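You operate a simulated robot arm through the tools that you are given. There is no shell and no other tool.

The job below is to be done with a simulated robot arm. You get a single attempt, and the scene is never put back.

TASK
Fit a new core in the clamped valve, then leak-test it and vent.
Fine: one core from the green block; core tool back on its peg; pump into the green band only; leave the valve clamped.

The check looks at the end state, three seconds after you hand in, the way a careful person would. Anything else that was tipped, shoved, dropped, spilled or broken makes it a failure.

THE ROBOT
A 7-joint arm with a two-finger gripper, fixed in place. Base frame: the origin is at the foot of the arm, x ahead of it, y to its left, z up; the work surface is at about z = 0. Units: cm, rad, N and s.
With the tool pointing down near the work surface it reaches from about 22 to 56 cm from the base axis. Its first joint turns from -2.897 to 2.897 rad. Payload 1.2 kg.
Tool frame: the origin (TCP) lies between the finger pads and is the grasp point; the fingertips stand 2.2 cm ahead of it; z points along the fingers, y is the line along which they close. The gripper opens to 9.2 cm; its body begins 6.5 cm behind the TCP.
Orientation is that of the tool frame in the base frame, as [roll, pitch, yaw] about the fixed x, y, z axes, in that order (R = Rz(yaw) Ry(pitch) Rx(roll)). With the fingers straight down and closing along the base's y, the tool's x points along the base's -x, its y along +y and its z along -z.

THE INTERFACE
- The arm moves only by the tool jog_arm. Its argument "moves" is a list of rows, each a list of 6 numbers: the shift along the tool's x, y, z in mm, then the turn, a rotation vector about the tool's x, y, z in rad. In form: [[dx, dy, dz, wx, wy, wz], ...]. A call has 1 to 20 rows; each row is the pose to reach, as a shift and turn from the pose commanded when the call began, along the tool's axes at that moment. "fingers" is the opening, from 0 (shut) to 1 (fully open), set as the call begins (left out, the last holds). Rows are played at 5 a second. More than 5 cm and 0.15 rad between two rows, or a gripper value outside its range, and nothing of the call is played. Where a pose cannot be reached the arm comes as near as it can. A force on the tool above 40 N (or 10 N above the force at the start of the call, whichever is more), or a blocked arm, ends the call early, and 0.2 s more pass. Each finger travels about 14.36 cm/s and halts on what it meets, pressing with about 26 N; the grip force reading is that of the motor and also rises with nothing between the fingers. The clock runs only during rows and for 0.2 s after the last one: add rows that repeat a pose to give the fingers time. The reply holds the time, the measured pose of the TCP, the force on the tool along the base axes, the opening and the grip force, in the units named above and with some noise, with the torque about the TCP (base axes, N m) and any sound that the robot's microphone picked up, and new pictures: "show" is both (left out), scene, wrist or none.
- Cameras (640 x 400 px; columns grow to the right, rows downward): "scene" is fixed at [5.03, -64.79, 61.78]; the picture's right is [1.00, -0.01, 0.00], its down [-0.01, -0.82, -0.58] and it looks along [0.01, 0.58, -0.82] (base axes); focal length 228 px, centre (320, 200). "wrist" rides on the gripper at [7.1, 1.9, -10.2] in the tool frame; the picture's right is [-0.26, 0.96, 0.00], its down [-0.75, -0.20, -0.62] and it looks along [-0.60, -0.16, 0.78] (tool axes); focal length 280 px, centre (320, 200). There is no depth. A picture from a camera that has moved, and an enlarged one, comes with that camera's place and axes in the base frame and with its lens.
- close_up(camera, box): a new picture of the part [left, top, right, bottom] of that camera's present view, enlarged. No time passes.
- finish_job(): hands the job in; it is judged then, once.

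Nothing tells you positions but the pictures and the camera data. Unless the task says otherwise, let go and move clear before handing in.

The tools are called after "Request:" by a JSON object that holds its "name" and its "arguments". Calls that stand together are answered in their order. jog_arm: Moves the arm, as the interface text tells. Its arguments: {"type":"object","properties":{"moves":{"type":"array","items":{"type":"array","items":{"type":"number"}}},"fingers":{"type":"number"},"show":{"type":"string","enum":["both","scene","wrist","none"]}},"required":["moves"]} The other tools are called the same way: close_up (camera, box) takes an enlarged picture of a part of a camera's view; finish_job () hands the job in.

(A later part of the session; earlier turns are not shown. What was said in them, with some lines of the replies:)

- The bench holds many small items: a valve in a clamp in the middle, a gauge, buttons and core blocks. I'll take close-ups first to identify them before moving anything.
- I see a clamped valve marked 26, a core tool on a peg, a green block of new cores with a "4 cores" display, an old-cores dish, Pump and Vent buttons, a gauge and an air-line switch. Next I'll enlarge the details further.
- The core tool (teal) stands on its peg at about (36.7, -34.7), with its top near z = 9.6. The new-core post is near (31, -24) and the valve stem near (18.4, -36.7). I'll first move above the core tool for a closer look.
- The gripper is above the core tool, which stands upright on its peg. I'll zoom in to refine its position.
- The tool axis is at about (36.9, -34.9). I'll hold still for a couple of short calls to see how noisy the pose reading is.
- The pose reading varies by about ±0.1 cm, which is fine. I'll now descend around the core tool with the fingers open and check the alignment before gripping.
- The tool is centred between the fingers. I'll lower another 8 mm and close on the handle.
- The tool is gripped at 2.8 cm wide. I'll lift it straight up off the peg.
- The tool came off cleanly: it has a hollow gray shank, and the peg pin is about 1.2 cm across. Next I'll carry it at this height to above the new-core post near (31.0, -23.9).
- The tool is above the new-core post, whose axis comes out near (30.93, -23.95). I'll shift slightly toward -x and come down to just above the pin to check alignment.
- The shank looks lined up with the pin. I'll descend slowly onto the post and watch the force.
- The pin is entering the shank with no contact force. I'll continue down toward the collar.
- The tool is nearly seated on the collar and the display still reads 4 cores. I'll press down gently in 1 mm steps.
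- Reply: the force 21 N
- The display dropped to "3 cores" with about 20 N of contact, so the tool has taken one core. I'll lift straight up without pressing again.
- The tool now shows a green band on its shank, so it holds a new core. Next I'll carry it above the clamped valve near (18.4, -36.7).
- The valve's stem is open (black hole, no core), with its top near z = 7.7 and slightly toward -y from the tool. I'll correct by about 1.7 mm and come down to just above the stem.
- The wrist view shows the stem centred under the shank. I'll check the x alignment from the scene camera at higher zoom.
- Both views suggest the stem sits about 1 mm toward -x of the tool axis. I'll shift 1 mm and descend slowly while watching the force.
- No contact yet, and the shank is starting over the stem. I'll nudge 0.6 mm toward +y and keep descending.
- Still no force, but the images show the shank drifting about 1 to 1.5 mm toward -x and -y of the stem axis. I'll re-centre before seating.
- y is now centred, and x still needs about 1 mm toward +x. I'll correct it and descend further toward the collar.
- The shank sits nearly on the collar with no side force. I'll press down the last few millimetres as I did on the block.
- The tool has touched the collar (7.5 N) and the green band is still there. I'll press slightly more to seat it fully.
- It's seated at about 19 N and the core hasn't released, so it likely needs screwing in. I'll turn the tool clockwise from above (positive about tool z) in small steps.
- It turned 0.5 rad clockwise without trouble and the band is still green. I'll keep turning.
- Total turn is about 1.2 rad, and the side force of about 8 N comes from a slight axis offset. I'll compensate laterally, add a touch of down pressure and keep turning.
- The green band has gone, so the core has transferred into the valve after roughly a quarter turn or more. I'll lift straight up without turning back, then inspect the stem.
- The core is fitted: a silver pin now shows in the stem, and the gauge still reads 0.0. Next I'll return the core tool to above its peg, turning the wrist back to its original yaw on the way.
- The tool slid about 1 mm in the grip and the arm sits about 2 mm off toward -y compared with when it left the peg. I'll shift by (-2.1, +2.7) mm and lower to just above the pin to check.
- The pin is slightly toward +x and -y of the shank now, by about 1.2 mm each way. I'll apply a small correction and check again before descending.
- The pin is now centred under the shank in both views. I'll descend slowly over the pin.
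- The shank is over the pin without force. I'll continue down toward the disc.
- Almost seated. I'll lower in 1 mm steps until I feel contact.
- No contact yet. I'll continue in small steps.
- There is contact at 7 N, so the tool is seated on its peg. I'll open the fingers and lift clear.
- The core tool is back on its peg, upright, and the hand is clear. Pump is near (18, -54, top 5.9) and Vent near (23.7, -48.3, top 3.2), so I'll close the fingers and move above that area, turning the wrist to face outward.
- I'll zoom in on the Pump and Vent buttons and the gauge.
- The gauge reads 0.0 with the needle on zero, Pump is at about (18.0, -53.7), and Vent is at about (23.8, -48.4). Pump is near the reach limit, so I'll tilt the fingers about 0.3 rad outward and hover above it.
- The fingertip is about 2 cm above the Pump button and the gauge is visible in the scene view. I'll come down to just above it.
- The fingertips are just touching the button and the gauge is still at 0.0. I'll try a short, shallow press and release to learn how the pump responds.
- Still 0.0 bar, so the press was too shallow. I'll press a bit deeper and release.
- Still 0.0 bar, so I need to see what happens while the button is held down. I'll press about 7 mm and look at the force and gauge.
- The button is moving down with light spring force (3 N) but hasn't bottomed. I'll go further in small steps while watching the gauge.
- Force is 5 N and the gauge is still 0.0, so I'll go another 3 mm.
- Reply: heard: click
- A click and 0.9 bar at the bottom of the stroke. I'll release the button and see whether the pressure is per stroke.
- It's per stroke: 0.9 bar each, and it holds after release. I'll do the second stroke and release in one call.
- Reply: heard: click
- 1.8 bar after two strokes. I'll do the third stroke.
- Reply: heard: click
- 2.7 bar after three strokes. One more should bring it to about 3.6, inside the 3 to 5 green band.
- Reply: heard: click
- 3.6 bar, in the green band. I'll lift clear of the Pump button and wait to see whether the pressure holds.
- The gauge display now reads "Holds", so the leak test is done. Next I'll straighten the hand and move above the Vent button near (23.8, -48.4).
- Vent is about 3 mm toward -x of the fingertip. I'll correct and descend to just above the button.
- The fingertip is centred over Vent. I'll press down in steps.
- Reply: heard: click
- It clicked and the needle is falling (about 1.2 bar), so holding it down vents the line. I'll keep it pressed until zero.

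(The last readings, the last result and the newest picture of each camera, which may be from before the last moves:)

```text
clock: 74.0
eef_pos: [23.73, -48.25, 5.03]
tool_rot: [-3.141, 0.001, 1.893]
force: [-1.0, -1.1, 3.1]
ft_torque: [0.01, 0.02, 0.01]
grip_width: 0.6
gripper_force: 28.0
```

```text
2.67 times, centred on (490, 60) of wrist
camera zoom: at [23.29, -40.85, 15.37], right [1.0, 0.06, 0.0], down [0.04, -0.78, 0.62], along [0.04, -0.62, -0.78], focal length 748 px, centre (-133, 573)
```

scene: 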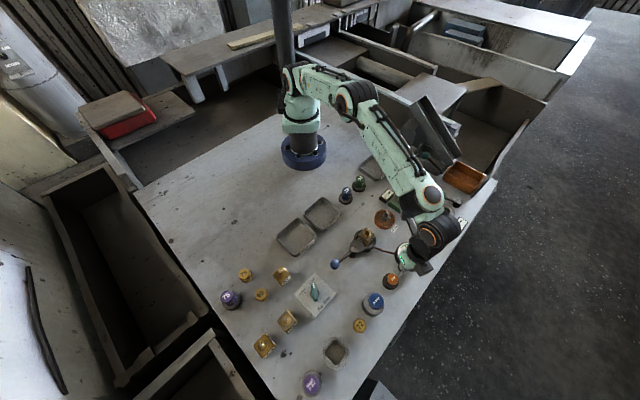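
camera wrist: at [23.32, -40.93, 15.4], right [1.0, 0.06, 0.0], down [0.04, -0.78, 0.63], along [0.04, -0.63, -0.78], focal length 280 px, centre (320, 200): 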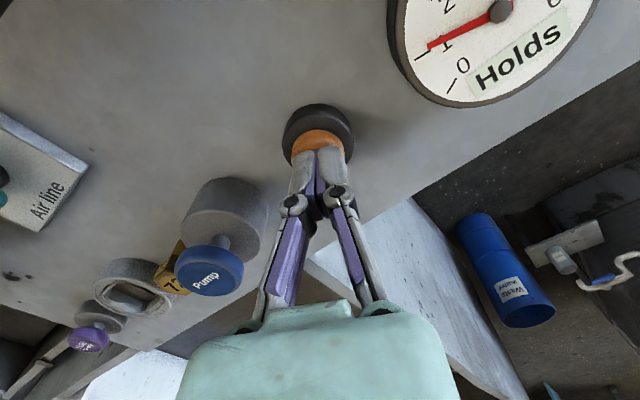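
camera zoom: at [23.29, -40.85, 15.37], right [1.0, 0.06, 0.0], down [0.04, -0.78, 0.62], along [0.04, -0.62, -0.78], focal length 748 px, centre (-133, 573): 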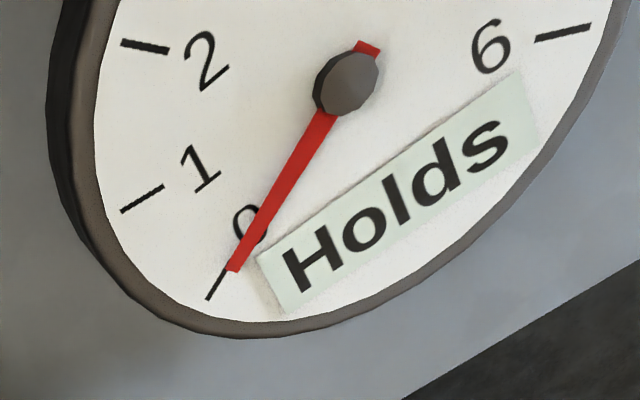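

The gauge is at zero and still shows "Holds". I'll release the Vent button, lift straight up and retreat to check the whole bench.

Request:
{"name": "jog_arm", "arguments": {"moves": [[0, 0, -8, 0, 0, 0], [0, 0, -20, 0, 0, 0], [0, 0, -40, 0, 0, 0], [0, 0, -65, 0, 0, 0], [0, 0, -95, 0, 0, 0], [0, 0, -130, 0, 0, 0], [40, 0, -160, 0, 0, 0], [80, 0, -190, 0, 0, 0], [120, 0, -220, 0, 0, 0], [160, 0, -240, 0, 0, 0], [200, 0, -250, 0, 0, 0], [200, 0, -250, 0, 0, 0]], "show": "both"}}

Request:
{"name": "close_up", "arguments": {"camera": "scene", "box": [320, 210, 480, 310]}}

Request:
{"name": "close_up", "arguments": {"camera": "scene", "box": [320, 140, 480, 240]}}

Request:
{"name": "close_up", "arguments": {"camera": "scene", "box": [210, 250, 370, 350]}}

```text
clock: 76.6
eef_pos: [17.38, -29.17, 30.17]
tool_rot: [-3.141, 0.0, 1.894]
force: [-0.2, 0.3, 0.1]
ft_torque: [0.02, 0.02, 0.03]
grip_width: 0.04
gripper_force: 28.0
camera wrist: at [16.98, -21.91, 40.42], right [1.0, 0.06, 0.0], down [0.04, -0.78, 0.62], along [0.04, -0.62, -0.78], focal length 280 px, centre (320, 200)
```

scene: 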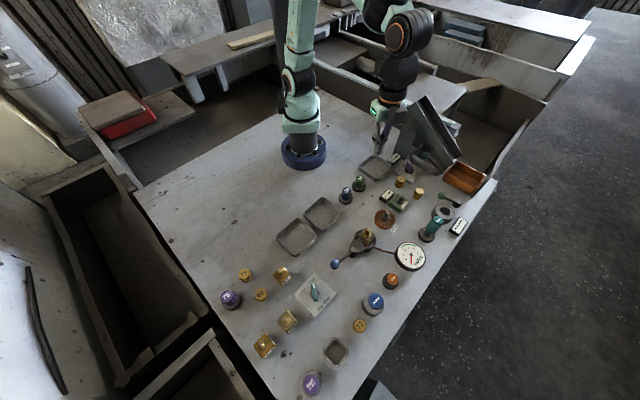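
wrist: 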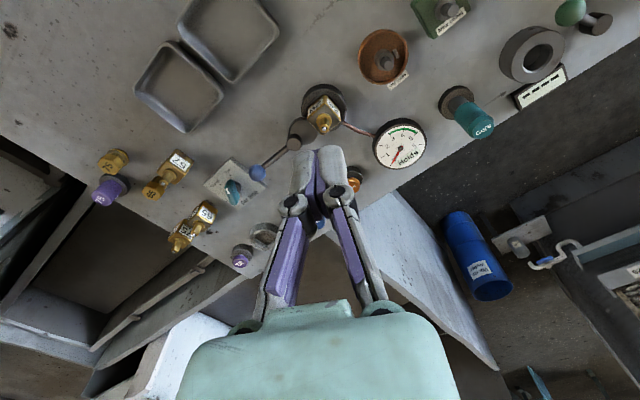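

```text
4.00 times, centred on (400, 260) of scene
camera zoom: at [5.03, -64.79, 61.78], right [1.0, -0.01, 0.0], down [-0.01, -0.82, -0.58], along [0.01, 0.58, -0.82], focal length 910 px, centre (0, -40)
```

zoom: 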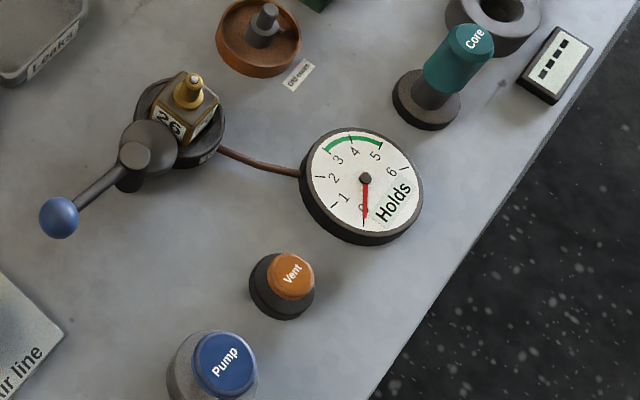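

```text
4.00 times, centred on (400, 190) of scene
camera zoom: at [5.03, -64.79, 61.78], right [1.0, -0.01, 0.0], down [-0.01, -0.82, -0.58], along [0.01, 0.58, -0.82], focal length 910 px, centre (0, 240)
```

zoom: 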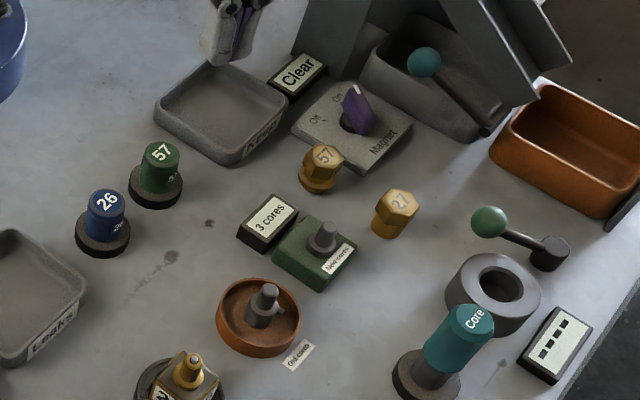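

```text
4.00 times, centred on (290, 300) of scene
camera zoom: at [5.03, -64.79, 61.78], right [1.0, -0.01, 0.0], down [-0.01, -0.82, -0.58], along [0.01, 0.58, -0.82], focal length 910 px, centre (440, -200)
```

zoom: 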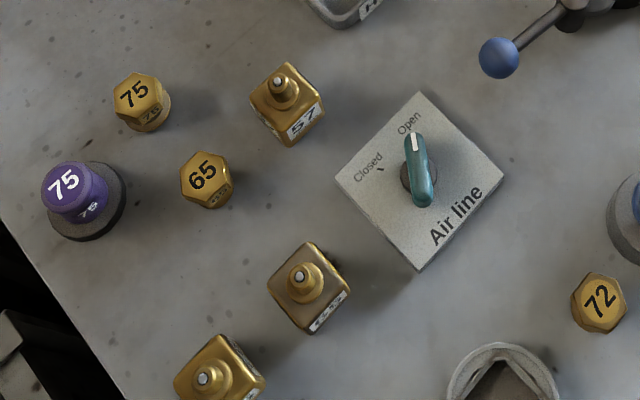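

Everything looks in place. Before handing in, I'll double-check that the core tool is fully seated on its peg, that the core is in the stem and that the clamp is unchanged.

Request:
{"name": "close_up", "arguments": {"camera": "scene", "box": [412, 210, 460, 240]}}

Request:
{"name": "close_up", "arguments": {"camera": "scene", "box": [345, 220, 393, 250]}}

Request:
{"name": "close_up", "arguments": {"camera": "scene", "box": [390, 235, 438, 275]}}

```text
13.33 times, centred on (436, 225) of scene
camera zoom: at [5.03, -64.79, 61.78], right [1.0, -0.01, 0.0], down [-0.01, -0.82, -0.58], along [0.01, 0.58, -0.82], focal length 3035 px, centre (-1227, -133)
```

zoom: 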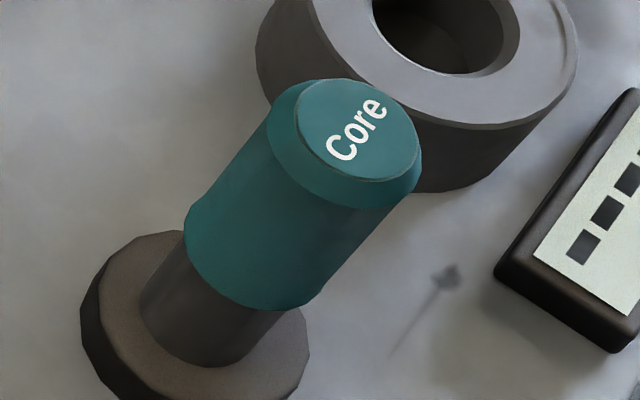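

```text
13.33 times, centred on (369, 235) of scene
camera zoom: at [5.03, -64.79, 61.78], right [1.0, -0.01, 0.0], down [-0.01, -0.82, -0.58], along [0.01, 0.58, -0.82], focal length 3035 px, centre (-333, -267)
```

zoom: 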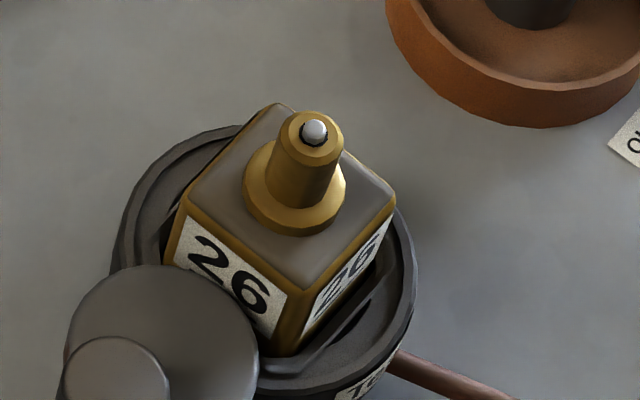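

```text
10.00 times, centred on (414, 255) of scene
camera zoom: at [5.03, -64.79, 61.78], right [1.0, -0.01, 0.0], down [-0.01, -0.82, -0.58], along [0.01, 0.58, -0.82], focal length 2276 px, centre (-620, -350)
```

zoom: 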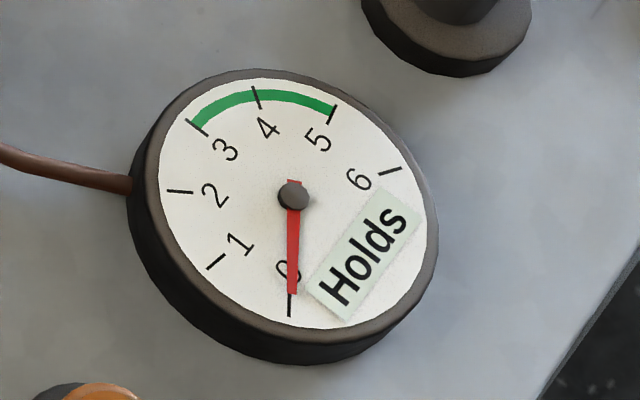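

The core is fitted in the still-clamped valve, the tester shows "Holds", and the gauge is back at zero. The core tool is seated on its peg, the block shows 3 cores and the arm is clear, so I'm handing in.

Request:
{"name": "finish_job", "arguments": {}}

```text
The job is handed in.
```

The new core is fitted in the clamped valve (26), the valve passed its leak test, and the line is vented. I handed the job in with the arm clear of the bench.

- **Core:** I took one core from the green block, which now shows 3. It is screwed into the valve, and a silver pin now shows in the stem.
- **Leak test:** Four pump strokes brought the gauge to 3.6 bar, inside the green 3–5 band. The tester then displayed "Holds" and the needle did not drop over several seconds.
- **Vent:** I held Vent until the needle was back at zero.
- **Bench:** The core tool is back upright on its peg and the valve is still clamped. I saw nothing else moved or tipped in the final pictures.
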